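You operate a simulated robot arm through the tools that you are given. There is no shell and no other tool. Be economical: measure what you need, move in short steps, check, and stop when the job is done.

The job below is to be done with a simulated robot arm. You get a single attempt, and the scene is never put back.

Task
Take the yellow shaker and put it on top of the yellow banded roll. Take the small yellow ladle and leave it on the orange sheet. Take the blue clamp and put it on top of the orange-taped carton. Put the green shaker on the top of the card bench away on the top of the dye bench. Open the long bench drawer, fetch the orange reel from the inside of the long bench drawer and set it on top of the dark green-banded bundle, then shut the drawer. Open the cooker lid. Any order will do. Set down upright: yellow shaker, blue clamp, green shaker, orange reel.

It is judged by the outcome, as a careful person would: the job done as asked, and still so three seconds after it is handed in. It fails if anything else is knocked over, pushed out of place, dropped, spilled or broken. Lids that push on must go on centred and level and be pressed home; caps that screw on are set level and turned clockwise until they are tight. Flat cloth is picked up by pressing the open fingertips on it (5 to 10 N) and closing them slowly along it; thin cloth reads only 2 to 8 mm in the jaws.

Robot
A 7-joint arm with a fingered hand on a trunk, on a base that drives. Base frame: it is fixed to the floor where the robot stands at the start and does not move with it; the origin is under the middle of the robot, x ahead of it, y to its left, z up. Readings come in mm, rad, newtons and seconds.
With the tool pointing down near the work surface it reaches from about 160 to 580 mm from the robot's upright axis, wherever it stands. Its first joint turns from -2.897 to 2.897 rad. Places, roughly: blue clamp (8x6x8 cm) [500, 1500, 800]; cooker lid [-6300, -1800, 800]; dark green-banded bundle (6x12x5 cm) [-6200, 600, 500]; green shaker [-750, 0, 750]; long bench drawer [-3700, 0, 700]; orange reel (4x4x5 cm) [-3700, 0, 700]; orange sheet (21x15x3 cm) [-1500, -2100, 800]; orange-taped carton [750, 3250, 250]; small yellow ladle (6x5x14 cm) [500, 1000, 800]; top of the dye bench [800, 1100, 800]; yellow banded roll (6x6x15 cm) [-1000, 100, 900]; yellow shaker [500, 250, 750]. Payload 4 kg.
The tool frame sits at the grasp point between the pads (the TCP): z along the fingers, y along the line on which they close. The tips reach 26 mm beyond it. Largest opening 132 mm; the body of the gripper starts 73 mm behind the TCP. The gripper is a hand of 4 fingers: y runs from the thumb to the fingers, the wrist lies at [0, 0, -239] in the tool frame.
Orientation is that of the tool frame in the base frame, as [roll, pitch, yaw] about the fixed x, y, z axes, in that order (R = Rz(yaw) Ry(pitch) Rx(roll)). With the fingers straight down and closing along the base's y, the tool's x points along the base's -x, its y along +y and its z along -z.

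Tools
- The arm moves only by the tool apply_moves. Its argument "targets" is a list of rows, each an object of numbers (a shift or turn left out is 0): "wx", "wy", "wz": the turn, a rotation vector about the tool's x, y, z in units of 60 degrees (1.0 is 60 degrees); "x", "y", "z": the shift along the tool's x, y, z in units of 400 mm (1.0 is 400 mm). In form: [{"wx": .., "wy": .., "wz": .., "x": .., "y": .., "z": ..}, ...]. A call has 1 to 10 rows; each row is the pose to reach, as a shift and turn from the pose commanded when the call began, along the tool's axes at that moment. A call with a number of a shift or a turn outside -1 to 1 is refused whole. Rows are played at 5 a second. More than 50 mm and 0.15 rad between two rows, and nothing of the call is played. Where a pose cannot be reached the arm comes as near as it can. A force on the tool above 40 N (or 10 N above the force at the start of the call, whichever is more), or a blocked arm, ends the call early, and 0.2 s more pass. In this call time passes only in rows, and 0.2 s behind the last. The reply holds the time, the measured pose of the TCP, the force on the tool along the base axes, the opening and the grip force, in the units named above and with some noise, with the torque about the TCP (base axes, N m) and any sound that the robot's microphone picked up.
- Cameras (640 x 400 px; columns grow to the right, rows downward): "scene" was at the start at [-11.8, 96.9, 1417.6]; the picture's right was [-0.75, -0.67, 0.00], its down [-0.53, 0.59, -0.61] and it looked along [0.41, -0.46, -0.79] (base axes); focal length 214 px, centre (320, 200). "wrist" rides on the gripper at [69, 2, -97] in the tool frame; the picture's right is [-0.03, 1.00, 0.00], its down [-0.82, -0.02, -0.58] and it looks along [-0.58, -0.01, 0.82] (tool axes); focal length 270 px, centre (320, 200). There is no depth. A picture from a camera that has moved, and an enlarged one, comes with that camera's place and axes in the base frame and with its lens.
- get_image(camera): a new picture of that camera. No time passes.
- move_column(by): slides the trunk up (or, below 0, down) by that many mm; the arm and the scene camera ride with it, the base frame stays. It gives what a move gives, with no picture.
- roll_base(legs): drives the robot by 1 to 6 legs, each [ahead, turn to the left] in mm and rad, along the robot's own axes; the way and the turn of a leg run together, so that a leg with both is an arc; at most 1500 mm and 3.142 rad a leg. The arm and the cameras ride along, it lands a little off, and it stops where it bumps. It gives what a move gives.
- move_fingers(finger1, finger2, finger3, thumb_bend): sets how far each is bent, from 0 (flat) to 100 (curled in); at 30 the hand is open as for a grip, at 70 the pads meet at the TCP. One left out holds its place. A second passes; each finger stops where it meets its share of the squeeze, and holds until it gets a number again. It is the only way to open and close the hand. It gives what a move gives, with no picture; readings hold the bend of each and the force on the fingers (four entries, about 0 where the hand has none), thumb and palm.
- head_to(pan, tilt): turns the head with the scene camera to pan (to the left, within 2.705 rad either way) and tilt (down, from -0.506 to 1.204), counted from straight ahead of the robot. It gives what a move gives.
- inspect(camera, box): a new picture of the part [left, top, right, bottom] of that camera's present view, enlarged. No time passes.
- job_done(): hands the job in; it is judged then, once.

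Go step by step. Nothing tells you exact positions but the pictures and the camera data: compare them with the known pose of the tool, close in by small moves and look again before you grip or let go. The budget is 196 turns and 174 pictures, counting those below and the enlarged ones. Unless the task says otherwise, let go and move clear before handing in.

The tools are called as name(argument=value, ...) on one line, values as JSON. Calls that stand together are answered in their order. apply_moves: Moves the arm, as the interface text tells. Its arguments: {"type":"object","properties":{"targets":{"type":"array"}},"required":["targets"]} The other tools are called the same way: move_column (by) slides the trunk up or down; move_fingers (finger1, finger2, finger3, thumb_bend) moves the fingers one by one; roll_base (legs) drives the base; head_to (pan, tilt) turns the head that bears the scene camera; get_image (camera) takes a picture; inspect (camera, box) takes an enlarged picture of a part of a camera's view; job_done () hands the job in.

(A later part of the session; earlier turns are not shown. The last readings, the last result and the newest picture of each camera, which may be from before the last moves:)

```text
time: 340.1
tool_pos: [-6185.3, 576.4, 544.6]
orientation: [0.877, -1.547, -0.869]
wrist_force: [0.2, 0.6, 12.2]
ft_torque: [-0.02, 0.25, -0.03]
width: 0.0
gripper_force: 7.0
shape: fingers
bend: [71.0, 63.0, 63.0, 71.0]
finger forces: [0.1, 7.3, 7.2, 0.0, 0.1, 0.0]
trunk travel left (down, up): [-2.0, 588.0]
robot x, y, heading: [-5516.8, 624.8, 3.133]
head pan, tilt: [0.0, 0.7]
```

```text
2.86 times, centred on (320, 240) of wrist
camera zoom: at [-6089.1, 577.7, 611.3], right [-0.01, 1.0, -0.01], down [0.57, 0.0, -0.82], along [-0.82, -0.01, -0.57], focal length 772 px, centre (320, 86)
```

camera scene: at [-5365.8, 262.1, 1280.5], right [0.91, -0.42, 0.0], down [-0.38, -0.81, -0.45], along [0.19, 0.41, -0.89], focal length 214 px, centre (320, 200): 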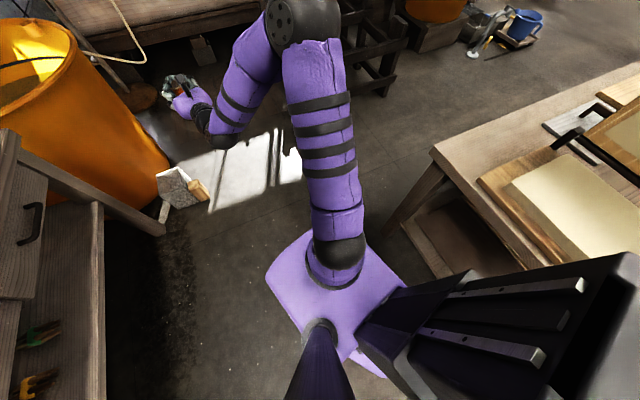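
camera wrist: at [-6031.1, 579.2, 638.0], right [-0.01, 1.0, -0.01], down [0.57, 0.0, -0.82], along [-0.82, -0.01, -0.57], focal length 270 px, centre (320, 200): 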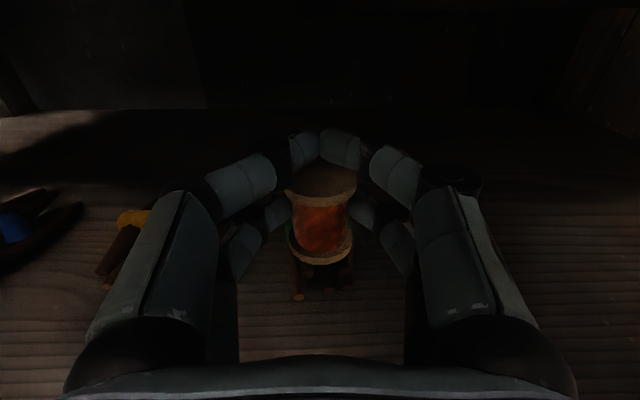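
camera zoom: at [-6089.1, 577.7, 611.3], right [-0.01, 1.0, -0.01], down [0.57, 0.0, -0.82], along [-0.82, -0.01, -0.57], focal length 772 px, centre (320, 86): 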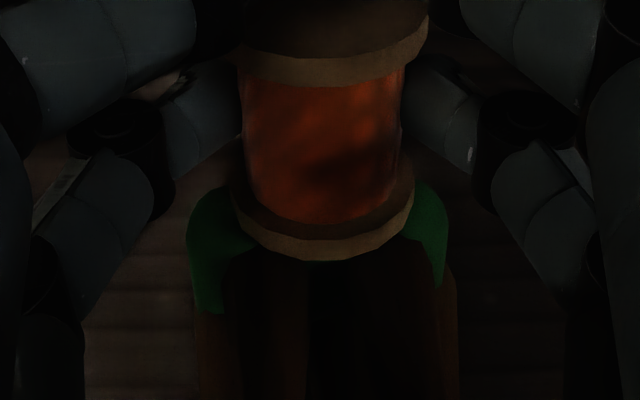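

The reel rests centred on the band. I'll ease off slightly and open the fingers.

apply_moves(targets=[{"x": 0.005}])

move_fingers(finger1=64, finger2=58, finger3=58, thumb_bend=64)

move_fingers(finger1=44, finger2=44, finger3=44, thumb_bend=44)

inspect(camera="wrist", box=[160, 110, 480, 310])

```text
time: 340.5
tool_pos: [-6185.8, 576.6, 544.2]
orientation: [1.041, -1.552, -1.035]
wrist_force: [-1.0, -0.8, 9.0]
ft_torque: [-0.04, 0.18, 0.02]
width: 0.0
gripper_force: 7.0
shape: fingers
bend: [71.0, 63.0, 63.0, 71.0]
finger forces: [0.0, 6.7, 7.5, 0.0, 0.0, 0.0]
trunk travel left (down, up): [-2.0, 588.0]
robot x, y, heading: [-5517.6, 624.7, 3.137]
head pan, tilt: [0.0, 0.7]
```

```text
time: 341.5
tool_pos: [-6186.0, 576.0, 544.6]
orientation: [1.05, -1.55, -1.043]
wrist_force: [-0.7, 0.2, -0.7]
ft_torque: [0.0, -0.02, -0.01]
width: 18.7
gripper_force: 0.0
shape: fingers
bend: [64.0, 57.0, 57.0, 64.0]
finger forces: [0.1, 0.0, 0.0, 0.0, 0.1, 0.0]
trunk travel left (down, up): [-2.0, 588.0]
robot x, y, heading: [-5518.2, 622.1, 3.13]
head pan, tilt: [0.0, 0.7]
```

```text
time: 342.5
tool_pos: [-6186.4, 576.2, 543.8]
orientation: [1.046, -1.55, -1.037]
wrist_force: [-0.4, -0.6, 0.3]
ft_torque: [-0.04, -0.02, -0.01]
width: 85.9
gripper_force: 0.1
shape: fingers
bend: [44.0, 44.0, 44.0, 44.0]
finger forces: [0.0, 0.1, 0.0, 0.0, 0.0, 0.1]
trunk travel left (down, up): [-2.0, 588.0]
robot x, y, heading: [-5517.0, 625.8, 3.133]
head pan, tilt: [0.0, 0.7]
```

```text
2.00 times, centred on (320, 210) of wrist
camera zoom: at [-6089.7, 578.1, 611.8], right [-0.01, 1.0, -0.01], down [0.57, 0.0, -0.82], along [-0.82, -0.01, -0.57], focal length 541 px, centre (320, 180)
```

zoom: 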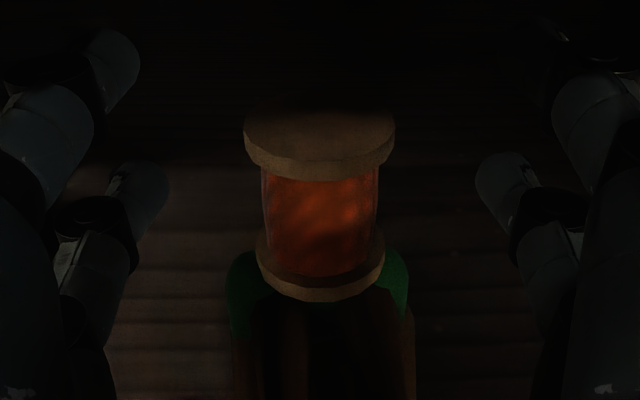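

The reel stands upright on the bundle. I'll back straight out and verify.

roll_base(legs=[[-285, 0]])

inspect(camera="scene", box=[260, 100, 420, 200])

```text
time: 344.4
tool_pos: [-5901.6, 574.9, 544.7]
orientation: [1.048, -1.55, -1.04]
wrist_force: [0.4, -0.5, 0.1]
ft_torque: [0.01, 0.01, 0.05]
width: 85.7
gripper_force: 0.0
shape: fingers
bend: [44.0, 44.0, 44.0, 44.0]
finger forces: [0.1, 0.1, 0.0, 0.0, 0.0, 0.0]
trunk travel left (down, up): [-2.0, 588.0]
robot x, y, heading: [-5234.7, 620.1, 3.131]
head pan, tilt: [0.0, 0.7]
```

```text
4.00 times, centred on (340, 150) of scene
camera zoom: at [-5262.6, 468.9, 1036.5], right [0.01, 1.0, 0.0], down [0.64, -0.01, -0.76], along [-0.76, 0.01, -0.64], focal length 858 px, centre (240, 400)
```

zoom: 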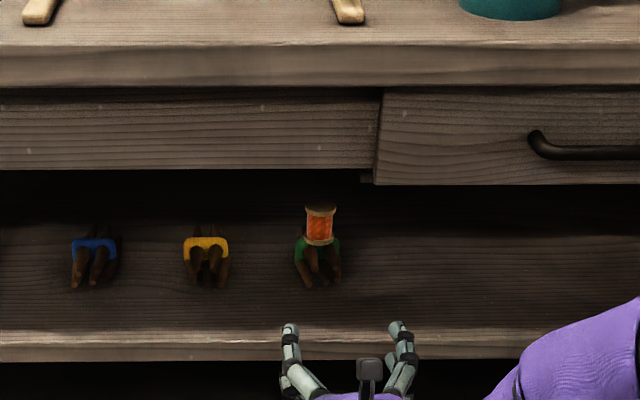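

The reel stands on the green-banded bundle. Next I'll raise the trunk and fold the arm to a compact tool-down pose before driving.

move_column(by=440)

apply_moves(targets=[{"wy": -0.125, "z": -0.04}, {"wy": -0.25, "z": -0.08}, {"wy": -0.375, "z": -0.12}, {"wy": -0.5, "z": -0.16}, {"wy": -0.625, "z": -0.2}, {"wy": -0.75, "z": -0.24}])

apply_moves(targets=[{"wy": -0.125, "z": -0.03, "x": -0.03}, {"wy": -0.25, "z": -0.06, "x": -0.06}, {"wy": -0.375, "z": -0.09, "x": -0.09}, {"wy": -0.5, "z": -0.12, "x": -0.12}, {"wy": -0.625, "z": -0.15, "x": -0.15}, {"wy": -0.74, "z": -0.18, "x": -0.18}])

```text
refused: 440 is not a number from -400 to 400
```

```text
time: 345.9
tool_pos: [-5809.5, 576.1, 544.5]
orientation: [3.105, -0.825, -3.115]
wrist_force: [-0.1, -0.3, 0.7]
ft_torque: [0.01, 0.03, 0.03]
width: 85.8
gripper_force: 0.0
shape: fingers
bend: [44.0, 44.0, 44.0, 44.0]
finger forces: [0.0, 0.1, 0.0, 0.0, 0.0, 0.0]
out of reach, approached as far as the arm can: row 6
trunk travel left (down, up): [-2.0, 588.0]
robot x, y, heading: [-5230.8, 620.9, 3.134]
head pan, tilt: [0.0, 0.7]
```

```text
time: 347.2
tool_pos: [-5706.9, 578.0, 540.2]
orientation: [3.125, -0.019, -3.133]
wrist_force: [0.1, 0.3, -0.3]
ft_torque: [-0.02, 0.01, 0.03]
width: 86.4
gripper_force: 0.1
shape: fingers
bend: [44.0, 44.0, 44.0, 44.0]
finger forces: [0.1, 0.0, 0.1, 0.0, 0.0, 0.0]
out of reach, approached as far as the arm can: row 1
trunk travel left (down, up): [-2.0, 588.0]
robot x, y, heading: [-5229.2, 623.3, 3.134]
head pan, tilt: [0.0, 0.7]
```

Compact tool-down pose reached. I'll raise the trunk, move forward and turn to the earlier gap line, then check the pose before reversing.

move_column(by=390)

roll_base(legs=[[115, 0], [0, -1.302]])

```text
time: 351.0
tool_pos: [-5706.2, 578.1, 931.0]
orientation: [3.125, -0.021, -3.135]
wrist_force: [0.0, -0.4, -0.3]
ft_torque: [-0.01, 0.02, 0.0]
width: 86.2
gripper_force: 0.1
shape: fingers
bend: [44.0, 44.0, 44.0, 44.0]
finger forces: [0.0, 0.1, 0.0, 0.1, 0.0, 0.1]
trunk travel left (down, up): [-392.0, 198.0]
robot x, y, heading: [-5233.9, 619.4, 3.133]
head pan, tilt: [0.0, 0.7]
```

```text
time: 355.8
tool_pos: [-5509.2, 1070.0, 931.0]
orientation: [3.125, -0.022, 1.831]
wrist_force: [0.8, -0.2, -0.1]
ft_torque: [-0.01, 0.0, 0.02]
width: 86.2
gripper_force: 0.0
shape: fingers
bend: [44.0, 44.0, 44.0, 44.0]
finger forces: [0.0, 0.1, 0.1, 0.1, 0.0, 0.1]
trunk travel left (down, up): [-392.0, 198.0]
robot x, y, heading: [-5351.4, 622.9, 1.814]
head pan, tilt: [0.0, 0.7]
```

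I'm on the gap line. I'll reverse through, turn, and go round the mat to the cooker side.

roll_base(legs=[[0, 0.018], [-1500, 0], [0, 2.668], [790, 0], [0, -1.358], [250, 0]])

head_to(pan=0.3, tilt=0.5)

get_image(camera="scene")

```text
time: 379.5
tool_pos: [-5836.0, -1665.6, 929.6]
orientation: [3.124, -0.021, -3.081]
wrist_force: [-0.6, -0.3, 0.1]
ft_torque: [0.01, -0.09, -0.01]
width: 86.1
gripper_force: 0.0
shape: fingers
bend: [44.0, 44.0, 44.0, 44.0]
finger forces: [0.0, 0.1, 0.0, 0.1, 0.0, 0.0]
trunk travel left (down, up): [-392.0, 198.0]
robot x, y, heading: [-5365.5, -1596.8, -3.096]
head pan, tilt: [0.0, 0.7]
```

```text
time: 380.3
tool_pos: [-5835.8, -1664.7, 929.7]
orientation: [3.124, -0.023, -3.082]
wrist_force: [-1.2, -0.6, 0.6]
ft_torque: [0.0, -0.01, 0.03]
width: 86.2
gripper_force: 0.1
shape: fingers
bend: [44.0, 44.0, 44.0, 44.0]
finger forces: [0.0, 0.1, 0.1, 0.0, 0.0, 0.0]
trunk travel left (down, up): [-392.0, 198.0]
robot x, y, heading: [-5366.4, -1594.3, -3.092]
head pan, tilt: [0.3, 0.499]
```

```text
29 pictures are left
camera scene: at [-5386.3, -1776.7, 1444.2], right [-0.34, 0.94, 0.0], down [0.45, 0.16, -0.88], along [-0.83, -0.3, -0.48], focal length 214 px, centre (320, 200)
```

scene: 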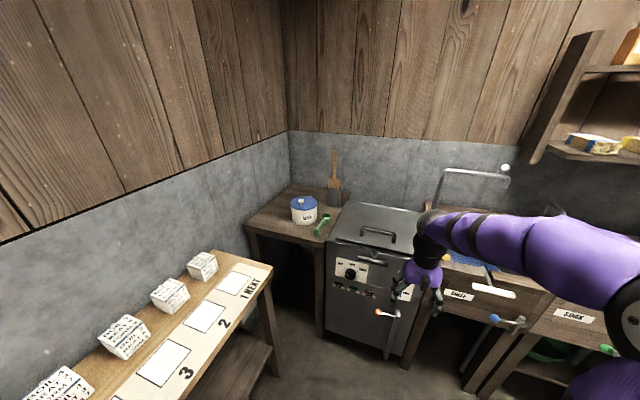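

The cooker lid has a bar handle along y at about (-6190, -1793), hinged at the back. With few pictures left I must be sparing. I'll yaw the hand to close fore-aft, raise it, and drive up to the cooker.

move_column(by=120)

apply_moves(targets=[{"wz": -0.125}, {"wz": -0.25}, {"wz": -0.375}, {"wz": -0.5}, {"wz": -0.625}, {"wz": -0.75}, {"wz": -0.875}, {"wz": -1.0}])

apply_moves(targets=[{"wz": -0.125}, {"wz": -0.25}, {"wz": -0.375}, {"wz": -0.5}])

roll_base(legs=[[208, 0.74], [208, -0.787]])

get_image(camera="wrist")

```text
time: 381.8
tool_pos: [-5836.8, -1665.5, 1049.4]
orientation: [3.123, -0.021, -3.083]
wrist_force: [0.2, -0.4, 0.4]
ft_torque: [-0.02, -0.02, 0.05]
width: 86.4
gripper_force: 0.1
shape: fingers
bend: [44.0, 44.0, 44.0, 44.0]
finger forces: [0.1, 0.1, 0.0, 0.1, 0.0, 0.1]
trunk travel left (down, up): [-512.0, 78.0]
robot x, y, heading: [-5366.1, -1599.3, -3.098]
head pan, tilt: [0.3, 0.499]
```

```text
time: 383.6
tool_pos: [-5838.5, -1664.6, 1051.1]
orientation: [3.114, 0.005, -2.032]
wrist_force: [-0.8, 0.3, 0.2]
ft_torque: [-0.03, -0.05, -0.01]
width: 85.9
gripper_force: 0.0
shape: fingers
bend: [44.0, 44.0, 44.0, 44.0]
finger forces: [0.0, 0.0, 0.0, 0.0, 0.0, 0.0]
trunk travel left (down, up): [-512.0, 78.0]
robot x, y, heading: [-5366.9, -1594.6, -3.094]
head pan, tilt: [0.3, 0.499]
```

```text
time: 384.6
tool_pos: [-5836.3, -1666.4, 1050.5]
orientation: [3.122, 0.017, -1.507]
wrist_force: [-0.1, -0.3, -0.3]
ft_torque: [0.04, 0.0, 0.0]
width: 86.1
gripper_force: 0.0
shape: fingers
bend: [44.0, 44.0, 44.0, 44.0]
finger forces: [0.0, 0.0, 0.0, 0.1, 0.0, 0.0]
trunk travel left (down, up): [-512.0, 78.0]
robot x, y, heading: [-5364.8, -1598.1, -3.096]
head pan, tilt: [0.3, 0.499]
```

```text
time: 389.4
tool_pos: [-6211.4, -1798.5, 1048.6]
orientation: [3.12, 0.018, -1.566]
wrist_force: [0.7, 0.6, -1.0]
ft_torque: [-0.04, 0.01, -0.02]
width: 86.4
gripper_force: 0.1
shape: fingers
bend: [44.0, 44.0, 44.0, 44.0]
finger forces: [0.0, 0.0, 0.0, 0.0, 0.0, 0.1]
trunk travel left (down, up): [-512.0, 78.0]
robot x, y, heading: [-5739.8, -1756.8, 3.13]
head pan, tilt: [0.3, 0.499]
```

```text
28 pictures are left
camera wrist: at [-6211.6, -1869.0, 1145.7], right [-1.0, 0.02, 0.02], down [0.03, 0.81, 0.59], along [-0.01, 0.59, -0.81], focal length 270 px, centre (320, 200)
```

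wrist: 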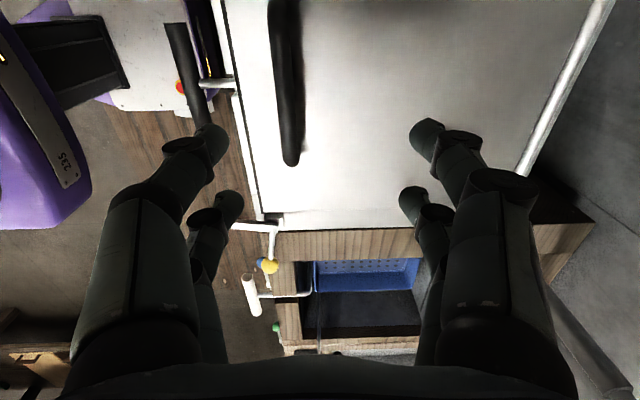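

The bar is at x≈-6181, z≈849. I'll narrow the fingers, align over it and descend to just above the lid.

move_fingers(finger1=54, finger2=54, finger3=54, thumb_bend=54)

apply_moves(targets=[{"y": -0.04, "z": 0.08}, {"y": -0.075, "z": 0.18}, {"y": -0.075, "z": 0.28}, {"y": -0.075, "z": 0.38}, {"y": -0.075, "z": 0.44}])

get_image(camera="wrist")

```text
time: 390.4
tool_pos: [-6210.7, -1798.7, 1049.3]
orientation: [3.12, 0.017, -1.565]
wrist_force: [0.9, -1.1, 0.1]
ft_torque: [0.01, -0.01, 0.01]
width: 52.8
gripper_force: 0.0
shape: fingers
bend: [54.0, 54.0, 54.0, 54.0]
finger forces: [0.1, 0.0, 0.0, 0.1, 0.0, 0.0]
trunk travel left (down, up): [-512.0, 78.0]
robot x, y, heading: [-5737.4, -1758.2, 3.127]
head pan, tilt: [0.3, 0.499]
```

```text
time: 391.6
tool_pos: [-6185.7, -1796.2, 874.5]
orientation: [3.122, 0.016, -1.564]
wrist_force: [0.4, -0.5, 0.2]
ft_torque: [0.03, -0.01, 0.0]
width: 52.6
gripper_force: 0.1
shape: fingers
bend: [54.0, 54.0, 54.0, 54.0]
finger forces: [0.0, 0.0, 0.0, 0.1, 0.1, 0.0]
trunk travel left (down, up): [-512.0, 78.0]
robot x, y, heading: [-5738.0, -1759.2, 3.132]
head pan, tilt: [0.3, 0.499]
```

```text
27 pictures are left
camera wrist: at [-6185.8, -1866.0, 969.3], right [-1.0, 0.02, 0.02], down [0.03, 0.81, 0.59], along [-0.01, 0.59, -0.81], focal length 270 px, centre (320, 200)
```

wrist: 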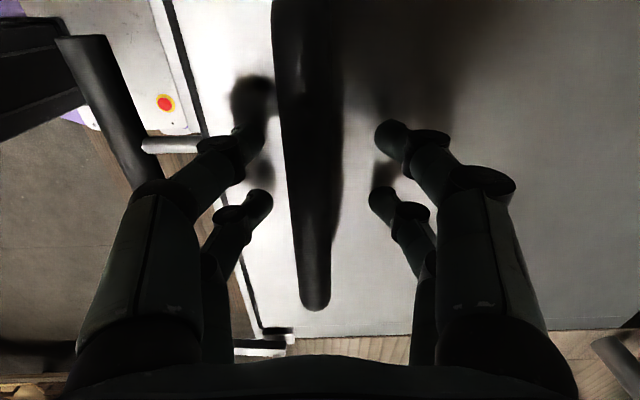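

The bar is between the fingers at about z=868. I'll lower in steps until near the lid surface.

apply_moves(targets=[{"y": -0.008, "z": 0.03}])

apply_moves(targets=[{"z": 0.02}])

move_fingers(finger1=76, finger2=76, finger3=76, thumb_bend=76)

```text
time: 392.0
tool_pos: [-6184.8, -1797.1, 869.9]
orientation: [3.113, 0.02, -1.567]
wrist_force: [1.8, 2.3, 29.6]
ft_torque: [-0.38, -1.21, 0.13]
width: 54.2
gripper_force: 15.6
shape: fingers
bend: [54.0, 54.0, 54.0, 54.0]
finger forces: [0.0, 0.0, 5.3, 0.1, 24.5, 0.0]
trunk travel left (down, up): [-512.0, 78.0]
robot x, y, heading: [-5738.5, -1756.0, 3.129]
head pan, tilt: [0.3, 0.499]
stopped in row 1: the force on the tool passed its limit at 57 N (the readings are from after the stop); the commanded pose is now the measured one
```

```text
time: 392.3
tool_pos: [-6187.5, -1797.1, 869.6]
orientation: [3.107, 0.019, -1.567]
wrist_force: [2.5, 3.1, 29.4]
ft_torque: [-0.38, -1.27, 0.16]
width: 55.0
gripper_force: 15.2
shape: fingers
bend: [54.0, 54.0, 54.0, 54.0]
finger forces: [0.0, 0.0, 4.9, 0.0, 25.8, 0.1]
trunk travel left (down, up): [-512.0, 78.0]
robot x, y, heading: [-5736.7, -1756.4, 3.133]
head pan, tilt: [0.3, 0.499]
stopped in row 1: the force on the tool passed its limit at 51 N (the readings are from after the stop); the commanded pose is now the measured one
```

```text
time: 393.3
tool_pos: [-6186.8, -1797.5, 867.9]
orientation: [3.112, 0.018, -1.567]
wrist_force: [2.2, 0.8, -2.0]
ft_torque: [0.01, 0.01, 0.02]
width: 0.0
gripper_force: 0.8
shape: fingers
bend: [74.0, 74.0, 74.0, 73.0]
finger forces: [0.0, 0.1, 0.0, 0.0, 2.0, 0.0]
trunk travel left (down, up): [-512.0, 78.0]
robot x, y, heading: [-5740.9, -1755.6, 3.132]
head pan, tilt: [0.3, 0.499]
```

The fingertips met the lid and closed around the bar. I'll test by lifting 25 mm and watching the force.

apply_moves(targets=[{"z": -0.03}, {"z": -0.07}])

get_image(camera="wrist")

```text
time: 393.9
tool_pos: [-6185.5, -1797.7, 896.0]
orientation: [3.111, 0.02, -1.567]
wrist_force: [0.8, 0.0, -1.3]
ft_torque: [0.01, 0.03, 0.03]
width: 0.0
gripper_force: 0.0
shape: fingers
bend: [74.0, 74.0, 74.0, 73.0]
finger forces: [0.1, 0.1, 0.0, 0.1, 0.0, 0.0]
trunk travel left (down, up): [-512.0, 78.0]
robot x, y, heading: [-5741.9, -1757.6, 3.132]
head pan, tilt: [0.3, 0.499]
```

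```text
26 pictures are left
camera wrist: at [-6185.4, -1867.1, 991.7], right [-1.0, 0.02, 0.03], down [0.04, 0.81, 0.59], along [-0.01, 0.59, -0.81], focal length 270 px, centre (320, 200)
```

wrist: 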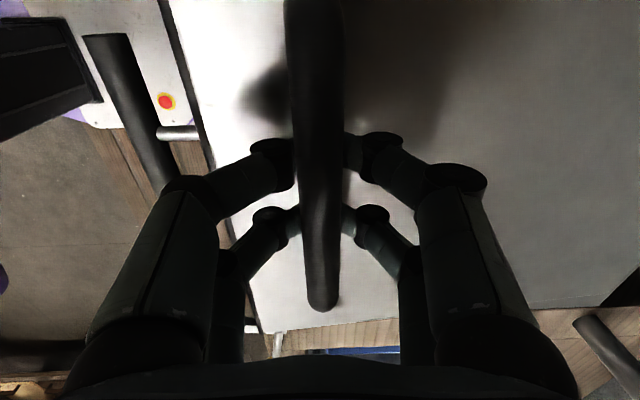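

The bar is hooked in the closed fingers and the lid is rising with the hand. I'll follow the hinge arc (hinge at about x=-6480, z=835), pitching the hand with the lid.

apply_moves(targets=[{"y": 0.028, "z": -0.101, "wx": -0.12}, {"y": 0.0705, "z": -0.197, "wx": -0.24}, {"y": 0.126, "z": -0.2865, "wx": -0.36}, {"y": 0.193, "z": -0.367, "wx": -0.48}, {"y": 0.2705, "z": -0.438, "wx": -0.6}, {"y": 0.357, "z": -0.497, "wx": -0.72}])

get_image(camera="scene")

```text
time: 395.3
tool_pos: [-6318.7, -1799.7, 1102.3]
orientation: [2.352, 0.017, -1.565]
wrist_force: [22.2, 7.1, 14.4]
ft_torque: [-0.08, -3.27, 0.31]
width: 11.7
gripper_force: 49.1
shape: fingers
bend: [75.0, 74.0, 66.0, 62.0]
finger forces: [1.3, 0.3, 17.9, 0.1, 78.9, 0.1]
trunk travel left (down, up): [-512.0, 78.0]
robot x, y, heading: [-5737.9, -1758.9, 3.136]
head pan, tilt: [0.3, 0.499]
```

```text
25 pictures are left
camera scene: at [-5764.4, -1934.9, 1565.0], right [-0.29, 0.96, 0.0], down [0.46, 0.14, -0.88], along [-0.84, -0.25, -0.48], focal length 214 px, centre (320, 200)
```

scene: 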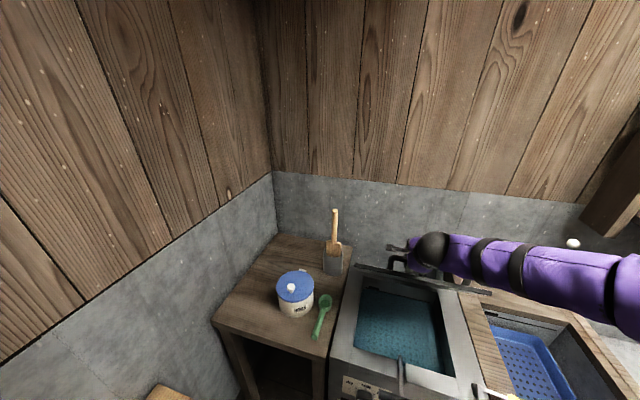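

The lid is over half open, but the hand presses on it hard. I'll ease outward first, then continue the arc.

apply_moves(targets=[{"z": -0.02}, {"z": -0.04}])

apply_moves(targets=[{"y": 0.104, "z": 0.032, "wx": -0.1}, {"y": 0.202, "z": 0.078, "wx": -0.2}])

```text
time: 395.9
tool_pos: [-6314.0, -1800.7, 1102.3]
orientation: [2.371, 0.015, -1.569]
wrist_force: [-17.2, -5.3, -31.1]
ft_torque: [-0.11, -0.37, -0.16]
width: 12.8
gripper_force: 37.4
shape: fingers
bend: [75.0, 73.0, 62.0, 62.0]
finger forces: [2.6, 1.3, 20.4, 0.0, 50.4, 0.0]
trunk travel left (down, up): [-512.0, 78.0]
robot x, y, heading: [-5738.0, -1756.4, 3.133]
head pan, tilt: [0.3, 0.499]
stopped in row 2: the force on the tool passed its limit at 45 N (the readings are from after the stop); the commanded pose is now the measured one
```

```text
time: 396.6
tool_pos: [-6382.5, -1802.1, 1145.1]
orientation: [2.15, 0.014, -1.569]
wrist_force: [34.1, 8.9, 32.8]
ft_torque: [-0.84, -7.26, 0.67]
width: 29.3
gripper_force: 109.5
shape: fingers
bend: [76.0, 74.0, 57.0, 53.0]
finger forces: [0.0, 0.0, 32.3, 0.0, 187.3, 0.0]
trunk travel left (down, up): [-512.0, 78.0]
robot x, y, heading: [-5737.4, -1754.5, 3.133]
head pan, tilt: [0.3, 0.499]
stopped in row 2: the force on the tool passed its limit at 60 N (the readings are from after the stop); the commanded pose is now the measured one
```

Forces are high again. I'll look before going on.

apply_moves(targets=[{"y": -0.012, "z": -0.012}])

get_image(camera="scene")

get_image(camera="wrist")

```text
time: 397.0
tool_pos: [-6377.0, -1800.9, 1142.5]
orientation: [2.151, 0.016, -1.569]
wrist_force: [27.8, 6.2, 26.3]
ft_torque: [-0.64, -6.1, 0.34]
width: 28.3
gripper_force: 108.9
shape: fingers
bend: [76.0, 74.0, 57.0, 53.0]
finger forces: [0.0, 0.0, 34.1, 0.1, 184.1, 0.0]
trunk travel left (down, up): [-512.0, 78.0]
robot x, y, heading: [-5741.3, -1757.6, 3.137]
head pan, tilt: [0.3, 0.499]
```

```text
24 pictures are left
camera scene: at [-5762.7, -1934.7, 1564.5], right [-0.29, 0.96, 0.0], down [0.46, 0.14, -0.88], along [-0.84, -0.25, -0.48], focal length 214 px, centre (320, 200)
```

scene: 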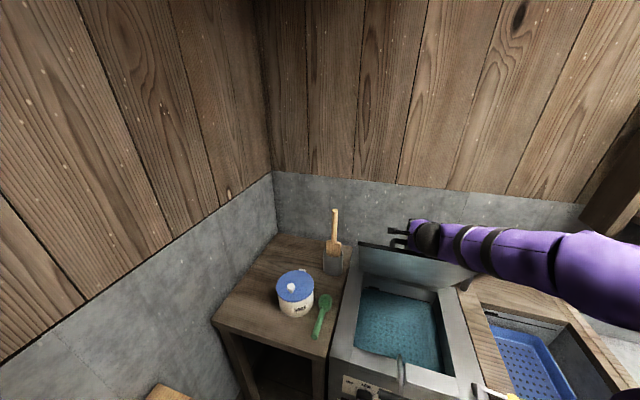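

```text
23 pictures are left
camera wrist: at [-6297.7, -1870.1, 1196.4], right [-0.55, 0.01, 0.84], down [0.49, 0.81, 0.31], along [-0.68, 0.58, -0.45], focal length 270 px, centre (320, 200)
```

wrist: 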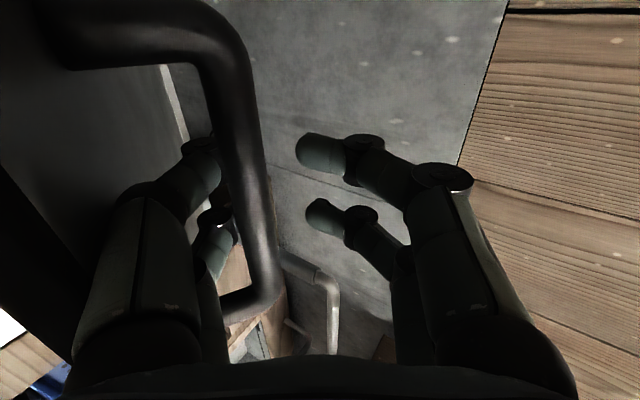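

The lid looks about 70–75° open, and the thumb is wedged in the handle. I'll relax the fingers a little and see whether the lid stays put.

move_fingers(finger1=52, finger2=52, finger3=50, thumb_bend=47)

apply_moves(targets=[{"y": 0.01}])

```text
time: 398.0
tool_pos: [-6382.1, -1801.2, 1140.5]
orientation: [2.154, 0.015, -1.571]
wrist_force: [0.0, 0.1, -1.5]
ft_torque: [-0.02, 0.05, 0.0]
width: 67.2
gripper_force: 0.8
shape: fingers
bend: [52.0, 52.0, 49.0, 47.0]
finger forces: [0.0, 0.0, 1.2, 0.0, 0.3, 0.1]
trunk travel left (down, up): [-512.0, 78.0]
robot x, y, heading: [-5742.1, -1755.5, 3.134]
head pan, tilt: [0.3, 0.499]
```

```text
time: 398.4
tool_pos: [-6383.8, -1801.9, 1143.6]
orientation: [2.155, 0.017, -1.57]
wrist_force: [-0.2, 0.4, -3.7]
ft_torque: [-0.03, 0.06, 0.02]
width: 68.0
gripper_force: 1.4
shape: fingers
bend: [52.0, 52.0, 49.0, 47.0]
finger forces: [0.0, 0.0, 2.2, 0.1, 1.3, 0.1]
trunk travel left (down, up): [-512.0, 78.0]
robot x, y, heading: [-5738.8, -1755.9, 3.132]
head pan, tilt: [0.3, 0.499]
```

The forces are now small. I'll keep drawing the handle back along the arc with the open hand, watching the force.

apply_moves(targets=[{"y": 0.05, "z": 0.032}, {"y": 0.095, "z": 0.068}])

apply_moves(targets=[{"y": 0.04, "z": 0.042}, {"y": 0.075, "z": 0.085}])

get_image(camera="scene")

```text
time: 399.0
tool_pos: [-6427.3, -1802.0, 1162.1]
orientation: [2.151, 0.015, -1.571]
wrist_force: [5.0, 3.5, 3.7]
ft_torque: [-0.08, -1.66, 0.0]
width: 76.4
gripper_force: 18.9
shape: fingers
bend: [52.0, 52.0, 46.0, 44.0]
finger forces: [0.1, 0.0, 8.1, 0.0, 29.9, 0.0]
trunk travel left (down, up): [-512.0, 78.0]
robot x, y, heading: [-5741.0, -1757.9, 3.133]
head pan, tilt: [0.3, 0.499]
```

```text
time: 399.6
tool_pos: [-6474.1, -1802.5, 1166.1]
orientation: [2.153, 0.017, -1.569]
wrist_force: [6.8, -2.2, 8.2]
ft_torque: [-0.19, -2.25, -0.23]
width: 81.1
gripper_force: 23.0
shape: fingers
bend: [52.0, 52.0, 47.0, 44.0]
finger forces: [0.0, 0.0, 12.3, 0.1, 34.2, 0.0]
trunk travel left (down, up): [-512.0, 78.0]
robot x, y, heading: [-5737.3, -1758.3, 3.135]
head pan, tilt: [0.3, 0.499]
```

```text
22 pictures are left
camera scene: at [-5767.4, -1936.3, 1564.2], right [-0.29, 0.96, 0.0], down [0.46, 0.14, -0.88], along [-0.84, -0.25, -0.48], focal length 214 px, centre (320, 200)
```

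scene: 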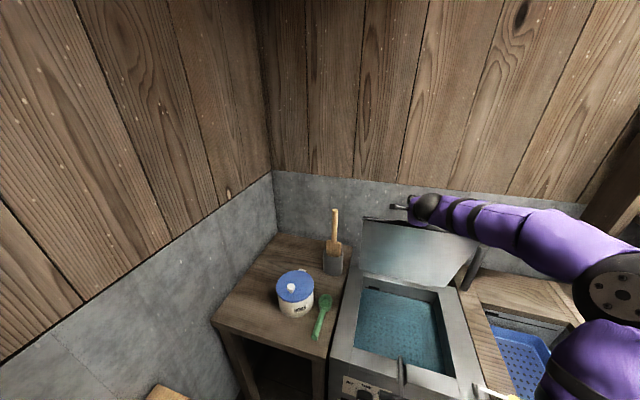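

The lid is about 70° open now and moving smoothly. I'll continue pushing back.

apply_moves(targets=[{"y": 0.03, "z": 0.045}, {"y": 0.058, "z": 0.092}])

apply_moves(targets=[{"y": 0.025, "z": 0.05}, {"y": 0.045, "z": 0.1}])

get_image(camera="scene")

```text
time: 400.2
tool_pos: [-6514.2, -1802.0, 1170.8]
orientation: [2.146, 0.018, -1.568]
wrist_force: [11.9, 2.1, 30.3]
ft_torque: [0.45, -4.99, 1.14]
width: 89.8
gripper_force: 41.1
shape: fingers
bend: [52.0, 52.0, 47.0, 43.0]
finger forces: [0.1, 0.0, 47.7, 0.0, 24.9, 9.8]
trunk travel left (down, up): [-512.0, 78.0]
robot x, y, heading: [-5736.0, -1755.1, 3.132]
head pan, tilt: [0.3, 0.499]
```

```text
time: 400.5
tool_pos: [-6527.7, -1802.4, 1174.1]
orientation: [2.139, 0.018, -1.57]
wrist_force: [9.3, 4.6, 19.5]
ft_torque: [-0.01, -4.01, 1.36]
width: 93.9
gripper_force: 43.4
shape: fingers
bend: [52.0, 52.0, 47.0, 43.0]
finger forces: [0.0, 0.0, 45.3, 0.1, 23.7, 18.5]
trunk travel left (down, up): [-512.0, 78.0]
robot x, y, heading: [-5740.6, -1757.3, 3.127]
head pan, tilt: [0.3, 0.499]
stopped in row 1: the force on the tool passed its limit at 46 N (the readings are from after the stop); the commanded pose is now the measured one
```

```text
21 pictures are left
camera scene: at [-5765.3, -1935.3, 1564.2], right [-0.29, 0.96, 0.0], down [0.46, 0.14, -0.88], along [-0.84, -0.25, -0.48], focal length 214 px, centre (320, 200)
```

scene: 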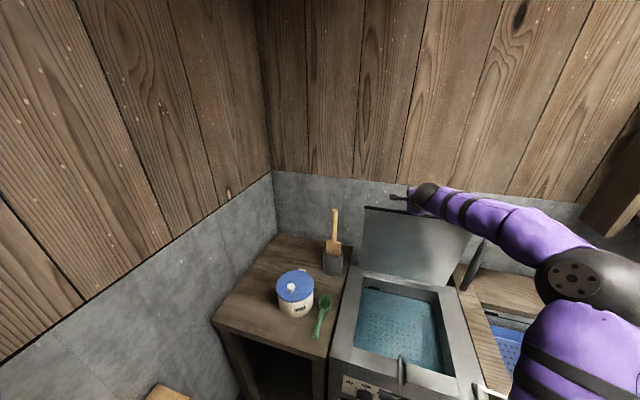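

The lid is about 80° open, and its edge now rests against the palm. I'll push a little more forward and up.

apply_moves(targets=[{"y": 0.045, "z": 0.015}, {"y": 0.09, "z": 0.05}])

apply_moves(targets=[{"y": 0.03, "z": 0.04}, {"y": 0.06, "z": 0.08}])

```text
time: 401.3
tool_pos: [-6566.1, -1802.7, 1174.7]
orientation: [2.173, 0.019, -1.57]
wrist_force: [9.3, 1.8, -10.2]
ft_torque: [0.1, -2.15, 0.9]
width: 102.2
gripper_force: 41.2
shape: fingers
bend: [52.0, 52.0, 44.0, 41.0]
finger forces: [0.0, 0.0, 43.9, 0.0, 32.4, 6.9]
trunk travel left (down, up): [-512.0, 78.0]
robot x, y, heading: [-5738.8, -1757.9, 3.131]
head pan, tilt: [0.3, 0.499]
stopped in row 2: the force on the tool passed its limit at 44 N (the readings are from after the stop); the commanded pose is now the measured one
```

```text
time: 401.7
tool_pos: [-6568.3, -1802.2, 1173.0]
orientation: [2.186, 0.021, -1.573]
wrist_force: [12.0, 2.5, 1.5]
ft_torque: [0.02, -3.11, 1.0]
width: 102.5
gripper_force: 44.9
shape: fingers
bend: [52.0, 52.0, 45.0, 41.0]
finger forces: [0.0, 0.0, 41.7, 0.1, 31.1, 17.2]
trunk travel left (down, up): [-512.0, 78.0]
robot x, y, heading: [-5739.1, -1753.8, 3.128]
head pan, tilt: [0.3, 0.499]
stopped in row 1: the force on the tool passed its limit at 53 N (the readings are from after the stop); the commanded pose is now the measured one
```

I'll straighten the fingers and withdraw straight up, so as not to drag the lid shut, then look.

move_fingers(finger1=40, finger2=40, finger3=36, thumb_bend=33)

apply_moves(targets=[{"y": 0.04, "z": -0.03}, {"y": 0.1, "z": -0.073}, {"y": 0.17, "z": -0.125}, {"y": 0.24, "z": -0.177}])

get_image(camera="scene")

```text
time: 402.7
tool_pos: [-6569.9, -1803.1, 1174.4]
orientation: [2.179, 0.022, -1.572]
wrist_force: [18.3, 1.6, 1.4]
ft_torque: [-0.11, -1.83, 0.6]
width: 125.8
gripper_force: 25.3
shape: fingers
bend: [40.0, 40.0, 32.0, 30.0]
finger forces: [0.0, 0.1, 23.0, 0.1, 19.6, 7.2]
trunk travel left (down, up): [-512.0, 78.0]
robot x, y, heading: [-5738.1, -1753.0, 3.137]
head pan, tilt: [0.3, 0.499]
```

```text
time: 403.1
tool_pos: [-6569.6, -1802.4, 1173.0]
orientation: [2.207, 0.022, -1.574]
wrist_force: [19.8, 2.2, -12.0]
ft_torque: [0.12, -0.34, 0.26]
width: 124.8
gripper_force: 14.2
shape: fingers
bend: [40.0, 40.0, 33.0, 30.0]
finger forces: [0.0, 0.1, 9.7, 0.0, 17.6, 0.2]
trunk travel left (down, up): [-512.0, 78.0]
robot x, y, heading: [-5738.8, -1755.9, 3.13]
head pan, tilt: [0.3, 0.499]
stopped in row 1: the force on the tool passed its limit at 46 N (the readings are from after the stop); the commanded pose is now the measured one
```

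```text
20 pictures are left
camera scene: at [-5767.1, -1935.9, 1564.1], right [-0.29, 0.96, 0.0], down [0.46, 0.14, -0.88], along [-0.84, -0.25, -0.48], focal length 214 px, centre (320, 200)
```

scene: 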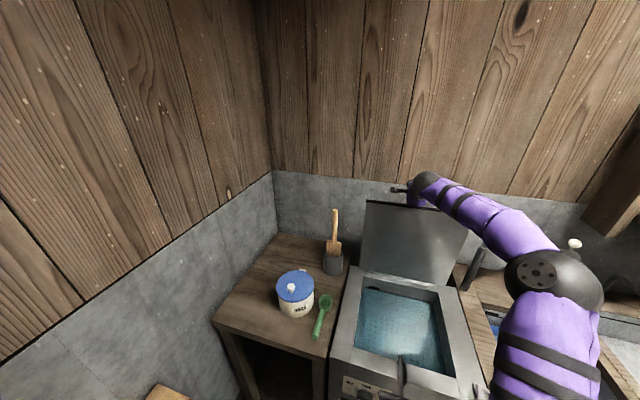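

The lid stands around 83°. The upward move caught, so I'll look with the wrist camera to see how the thumb sits.

get_image(camera="wrist")

```text
19 pictures are left
camera wrist: at [-6493.0, -1872.6, 1231.4], right [-0.59, 0.01, 0.8], down [0.48, 0.81, 0.35], along [-0.65, 0.59, -0.48], focal length 270 px, centre (320, 200)
```

wrist: 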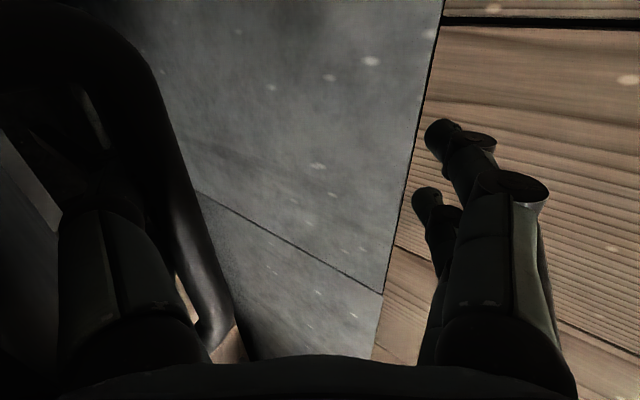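

The left digits reach under the bar because the hand is pitched forward. I'll rotate the hand back towards vertical about the bar, flatten those digits, and then lift out.

apply_moves(targets=[{"wx": 0.1, "y": -0.006, "z": 0.012}, {"wx": 0.2, "y": -0.012, "z": 0.024}, {"wx": 0.3, "y": -0.018, "z": 0.036}, {"wx": 0.4, "y": -0.024, "z": 0.048}])

move_fingers(finger3=14, thumb_bend=14)

```text
time: 404.1
tool_pos: [-6554.0, -1793.8, 1151.2]
orientation: [2.616, 0.022, -1.573]
wrist_force: [0.0, -0.1, -0.9]
ft_torque: [-0.02, -0.01, -0.01]
width: 111.6
gripper_force: 0.0
shape: fingers
bend: [40.0, 40.0, 35.0, 33.0]
finger forces: [0.1, 0.1, 0.0, 0.0, 0.1, 0.0]
out of reach, approached as far as the arm can: row 4
trunk travel left (down, up): [-512.0, 78.0]
robot x, y, heading: [-5737.9, -1755.8, 3.134]
head pan, tilt: [0.3, 0.499]
```

```text
time: 405.1
tool_pos: [-6554.0, -1793.3, 1150.4]
orientation: [2.618, 0.023, -1.572]
wrist_force: [-0.1, 0.6, -0.3]
ft_torque: [-0.01, 0.0, -0.01]
width: 133.1
gripper_force: 0.1
shape: fingers
bend: [40.0, 40.0, 14.0, 14.0]
finger forces: [0.0, 0.0, 0.0, 0.0, 0.0, 0.0]
trunk travel left (down, up): [-512.0, 78.0]
robot x, y, heading: [-5736.4, -1753.2, 3.136]
head pan, tilt: [0.3, 0.499]
```

No forces at all now, so the hand is free. I'll check the lid before withdrawing.

get_image(camera="scene")

```text
18 pictures are left
camera scene: at [-5768.4, -1936.0, 1564.2], right [-0.29, 0.96, 0.0], down [0.46, 0.14, -0.88], along [-0.84, -0.25, -0.48], focal length 214 px, centre (320, 200)
```

scene: 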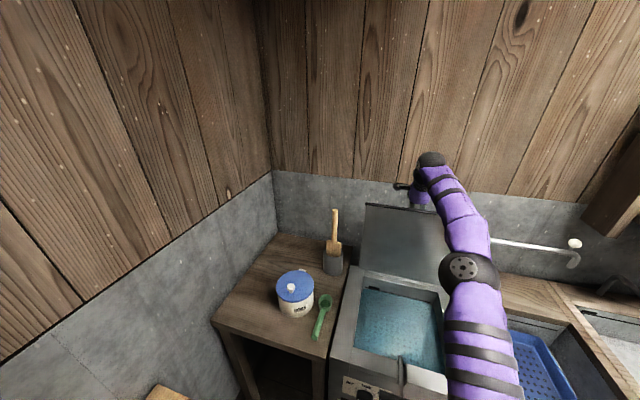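

The lid holds itself at about 80°. I'll withdraw straight up with the trunk and arm, then pull back.

move_column(by=75)

apply_moves(targets=[{"y": 0.036, "z": -0.065}, {"y": 0.072, "z": -0.131}])

get_image(camera="scene")

```text
time: 406.2
tool_pos: [-6554.2, -1795.5, 1224.5]
orientation: [2.617, 0.024, -1.571]
wrist_force: [0.6, -0.6, 0.2]
ft_torque: [0.01, -0.03, 0.01]
width: 132.8
gripper_force: 0.1
shape: fingers
bend: [40.0, 40.0, 14.0, 14.0]
finger forces: [0.0, 0.1, 0.0, 0.1, 0.0, 0.0]
trunk travel left (down, up): [-587.0, 3.0]
robot x, y, heading: [-5739.1, -1752.5, 3.131]
head pan, tilt: [0.3, 0.499]
```

```text
time: 406.8
tool_pos: [-6528.5, -1790.6, 1272.8]
orientation: [2.619, 0.02, -1.575]
wrist_force: [0.6, 1.5, 0.2]
ft_torque: [-0.07, 0.04, 0.08]
width: 132.8
gripper_force: 0.2
shape: fingers
bend: [40.0, 40.0, 14.0, 14.0]
finger forces: [0.0, 0.1, 0.0, 0.0, 0.0, 0.0]
out of reach, approached as far as the arm can: row 1, 2
trunk travel left (down, up): [-587.0, 3.0]
robot x, y, heading: [-5737.2, -1755.7, 3.132]
head pan, tilt: [0.3, 0.499]
```

```text
17 pictures are left
camera scene: at [-5766.4, -1933.1, 1639.6], right [-0.29, 0.96, 0.0], down [0.46, 0.14, -0.88], along [-0.84, -0.25, -0.48], focal length 214 px, centre (320, 200)
```

scene: 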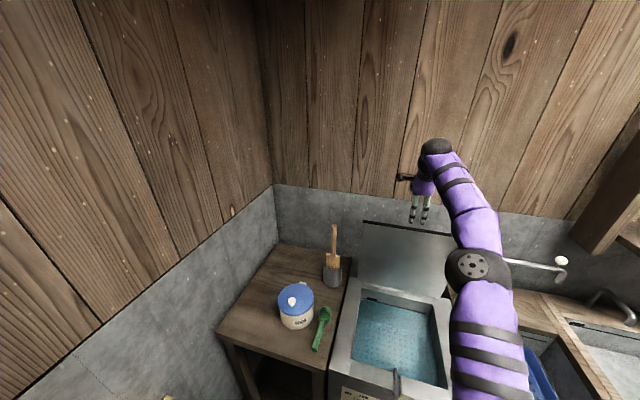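

The hand is above the lid's edge. I'll curl the fingers for extra clearance, then back the base away.

move_fingers(finger1=80, finger2=80, finger3=80, thumb_bend=80)

roll_base(legs=[[-150, 0]])

roll_base(legs=[[-250, 0]])

get_image(camera="scene")

```text
time: 407.8
tool_pos: [-6529.8, -1794.9, 1269.9]
orientation: [2.618, 0.021, -1.574]
wrist_force: [-0.3, -0.3, -0.6]
ft_torque: [-0.01, -0.03, 0.03]
width: 0.0
gripper_force: 0.0
shape: fingers
bend: [81.0, 81.0, 68.0, 67.0]
finger forces: [0.0, 0.0, 0.1, 0.0, 0.0, 0.0]
trunk travel left (down, up): [-587.0, 3.0]
robot x, y, heading: [-5735.6, -1756.1, 3.131]
head pan, tilt: [0.3, 0.499]
```

```text
time: 409.1
tool_pos: [-6382.5, -1794.4, 1270.2]
orientation: [2.62, 0.022, -1.575]
wrist_force: [-0.2, 0.5, 0.3]
ft_torque: [0.01, 0.03, 0.05]
width: 0.0
gripper_force: 0.1
shape: fingers
bend: [81.0, 81.0, 68.0, 68.0]
finger forces: [0.1, 0.1, 0.0, 0.1, 0.0, 0.0]
trunk travel left (down, up): [-587.0, 3.0]
robot x, y, heading: [-5589.3, -1759.4, 3.135]
head pan, tilt: [0.3, 0.499]
```

```text
time: 411.0
tool_pos: [-6127.7, -1798.6, 1271.0]
orientation: [2.619, 0.023, -1.573]
wrist_force: [-0.3, -0.6, -0.1]
ft_torque: [-0.01, 0.03, 0.02]
width: 0.1
gripper_force: 0.0
shape: fingers
bend: [80.0, 81.0, 68.0, 68.0]
finger forces: [0.1, 0.0, 0.0, 0.1, 0.0, 0.1]
trunk travel left (down, up): [-587.0, 3.0]
robot x, y, heading: [-5337.2, -1758.6, 3.134]
head pan, tilt: [0.3, 0.499]
```

```text
16 pictures are left
camera scene: at [-5365.8, -1939.7, 1639.3], right [-0.29, 0.96, 0.0], down [0.46, 0.14, -0.88], along [-0.84, -0.25, -0.48], focal length 214 px, centre (320, 200)
```

scene: 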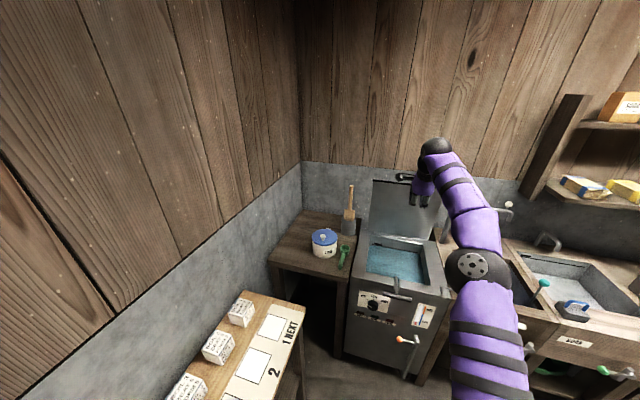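

The lid stands open. For good measure I'll lower the fist and nudge the lid a little further back from the inside.

move_column(by=-120)

roll_base(legs=[[250, 0]])

roll_base(legs=[[45, 0]])

get_image(camera="scene")

```text
time: 412.5
tool_pos: [-6128.1, -1796.7, 1149.5]
orientation: [2.618, 0.023, -1.572]
wrist_force: [0.6, -0.3, -0.7]
ft_torque: [-0.01, 0.0, 0.02]
width: 0.0
gripper_force: 0.0
shape: fingers
bend: [80.0, 81.0, 68.0, 68.0]
finger forces: [0.0, 0.0, 0.0, 0.0, 0.0, 0.0]
trunk travel left (down, up): [-467.0, 123.0]
robot x, y, heading: [-5335.8, -1761.5, 3.131]
head pan, tilt: [0.3, 0.499]
```

```text
time: 414.3
tool_pos: [-6376.4, -1796.9, 1149.4]
orientation: [2.617, 0.023, -1.571]
wrist_force: [0.1, -0.2, 0.6]
ft_torque: [0.01, 0.03, 0.0]
width: 0.0
gripper_force: 0.2
shape: fingers
bend: [79.0, 81.0, 68.0, 68.0]
finger forces: [0.0, 0.1, 0.1, 0.1, 0.1, 0.0]
trunk travel left (down, up): [-467.0, 123.0]
robot x, y, heading: [-5581.4, -1758.4, 3.129]
head pan, tilt: [0.3, 0.499]
```

```text
time: 415.2
tool_pos: [-6420.8, -1795.8, 1149.4]
orientation: [2.619, 0.023, -1.572]
wrist_force: [-0.3, 0.3, -0.4]
ft_torque: [0.0, -0.03, -0.02]
width: 0.1
gripper_force: 0.0
shape: fingers
bend: [79.0, 81.0, 68.0, 71.0]
finger forces: [0.1, 0.0, 0.1, 0.1, 0.0, 0.0]
trunk travel left (down, up): [-467.0, 123.0]
robot x, y, heading: [-5627.9, -1758.4, 3.134]
head pan, tilt: [0.3, 0.499]
```

```text
15 pictures are left
camera scene: at [-5659.1, -1937.5, 1519.1], right [-0.29, 0.96, 0.0], down [0.46, 0.14, -0.88], along [-0.84, -0.25, -0.48], focal length 214 px, centre (320, 200)
```

scene: 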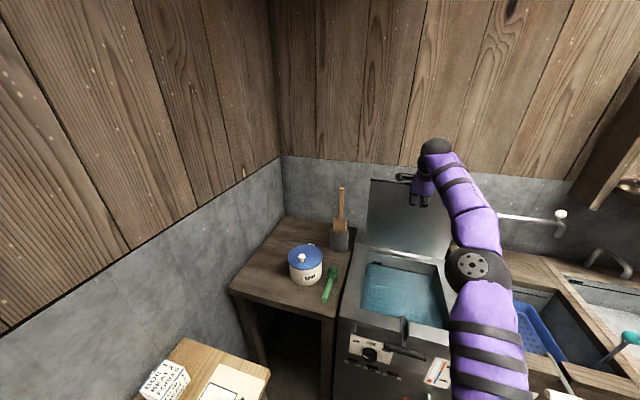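

No contact yet. One more 55 mm nudge.

roll_base(legs=[[60, 0]])

roll_base(legs=[[-400, 0]])

```text
time: 416.1
tool_pos: [-6438.9, -1794.8, 1152.6]
orientation: [2.629, 0.023, -1.569]
wrist_force: [17.5, 2.0, -1.2]
ft_torque: [-0.07, 0.6, 0.27]
width: 0.1
gripper_force: 8.6
shape: fingers
bend: [78.0, 81.0, 68.0, 66.0]
finger forces: [16.5, 0.0, 0.1, 0.0, 0.0, 0.0]
trunk travel left (down, up): [-467.0, 123.0]
robot x, y, heading: [-5653.3, -1757.0, 3.135]
head pan, tilt: [0.3, 0.499]
stopped in leg 1: the force on the tool passed its limit at 60 N (the readings are from after the stop); the commanded pose is now the measured one
```

```text
time: 418.5
tool_pos: [-6072.2, -1797.9, 1152.5]
orientation: [2.625, 0.02, -1.573]
wrist_force: [-0.8, 0.0, 0.4]
ft_torque: [0.01, 0.01, -0.02]
width: 0.1
gripper_force: 0.1
shape: fingers
bend: [79.0, 81.0, 68.0, 68.0]
finger forces: [0.1, 0.0, 0.1, 0.0, 0.0, 0.1]
trunk travel left (down, up): [-467.0, 123.0]
robot x, y, heading: [-5287.1, -1761.9, 3.134]
head pan, tilt: [0.3, 0.499]
stopped in leg 1: the robot was blocked; the commanded pose is now the measured one
```

The lid hit its mechanical stop at 60 N, so it is fully open. Next I'll drive back to the long bench to shut the drawer.

roll_base(legs=[[200, 0], [0, -2.3], [700, 0], [0, -0.75], [1290, 0], [0, 1.49]])

head_to(pan=0.0, tilt=0.8)

get_image(camera="scene")

```text
time: 442.1
tool_pos: [-3744.6, -391.9, 1152.2]
orientation: [2.626, 0.021, -3.113]
wrist_force: [0.8, 0.6, -0.2]
ft_torque: [0.0, -0.01, 0.0]
width: 0.0
gripper_force: 0.1
shape: fingers
bend: [79.0, 81.0, 68.0, 68.0]
finger forces: [0.1, 0.0, 0.0, 0.0, 0.0, 0.0]
trunk travel left (down, up): [-467.0, 123.0]
robot x, y, heading: [-3682.0, -1183.5, 1.591]
head pan, tilt: [0.3, 0.499]
```

```text
time: 442.9
tool_pos: [-3745.9, -390.6, 1152.5]
orientation: [2.625, 0.022, -3.115]
wrist_force: [0.4, 0.4, -1.1]
ft_torque: [0.0, 0.02, 0.01]
width: 0.0
gripper_force: 0.1
shape: fingers
bend: [79.0, 81.0, 68.0, 68.0]
finger forces: [0.0, 0.1, 0.0, 0.0, 0.0, 0.1]
trunk travel left (down, up): [-467.0, 123.0]
robot x, y, heading: [-3682.3, -1180.3, 1.595]
head pan, tilt: [0.0, 0.799]
```

```text
14 pictures are left
camera scene: at [-3839.1, -1161.3, 1493.3], right [1.0, 0.02, 0.0], down [0.02, -0.72, -0.7], along [-0.01, 0.7, -0.72], focal length 214 px, centre (320, 200)
```

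scene: 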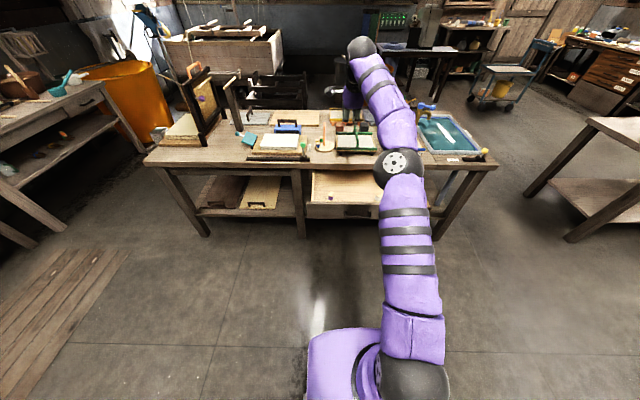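

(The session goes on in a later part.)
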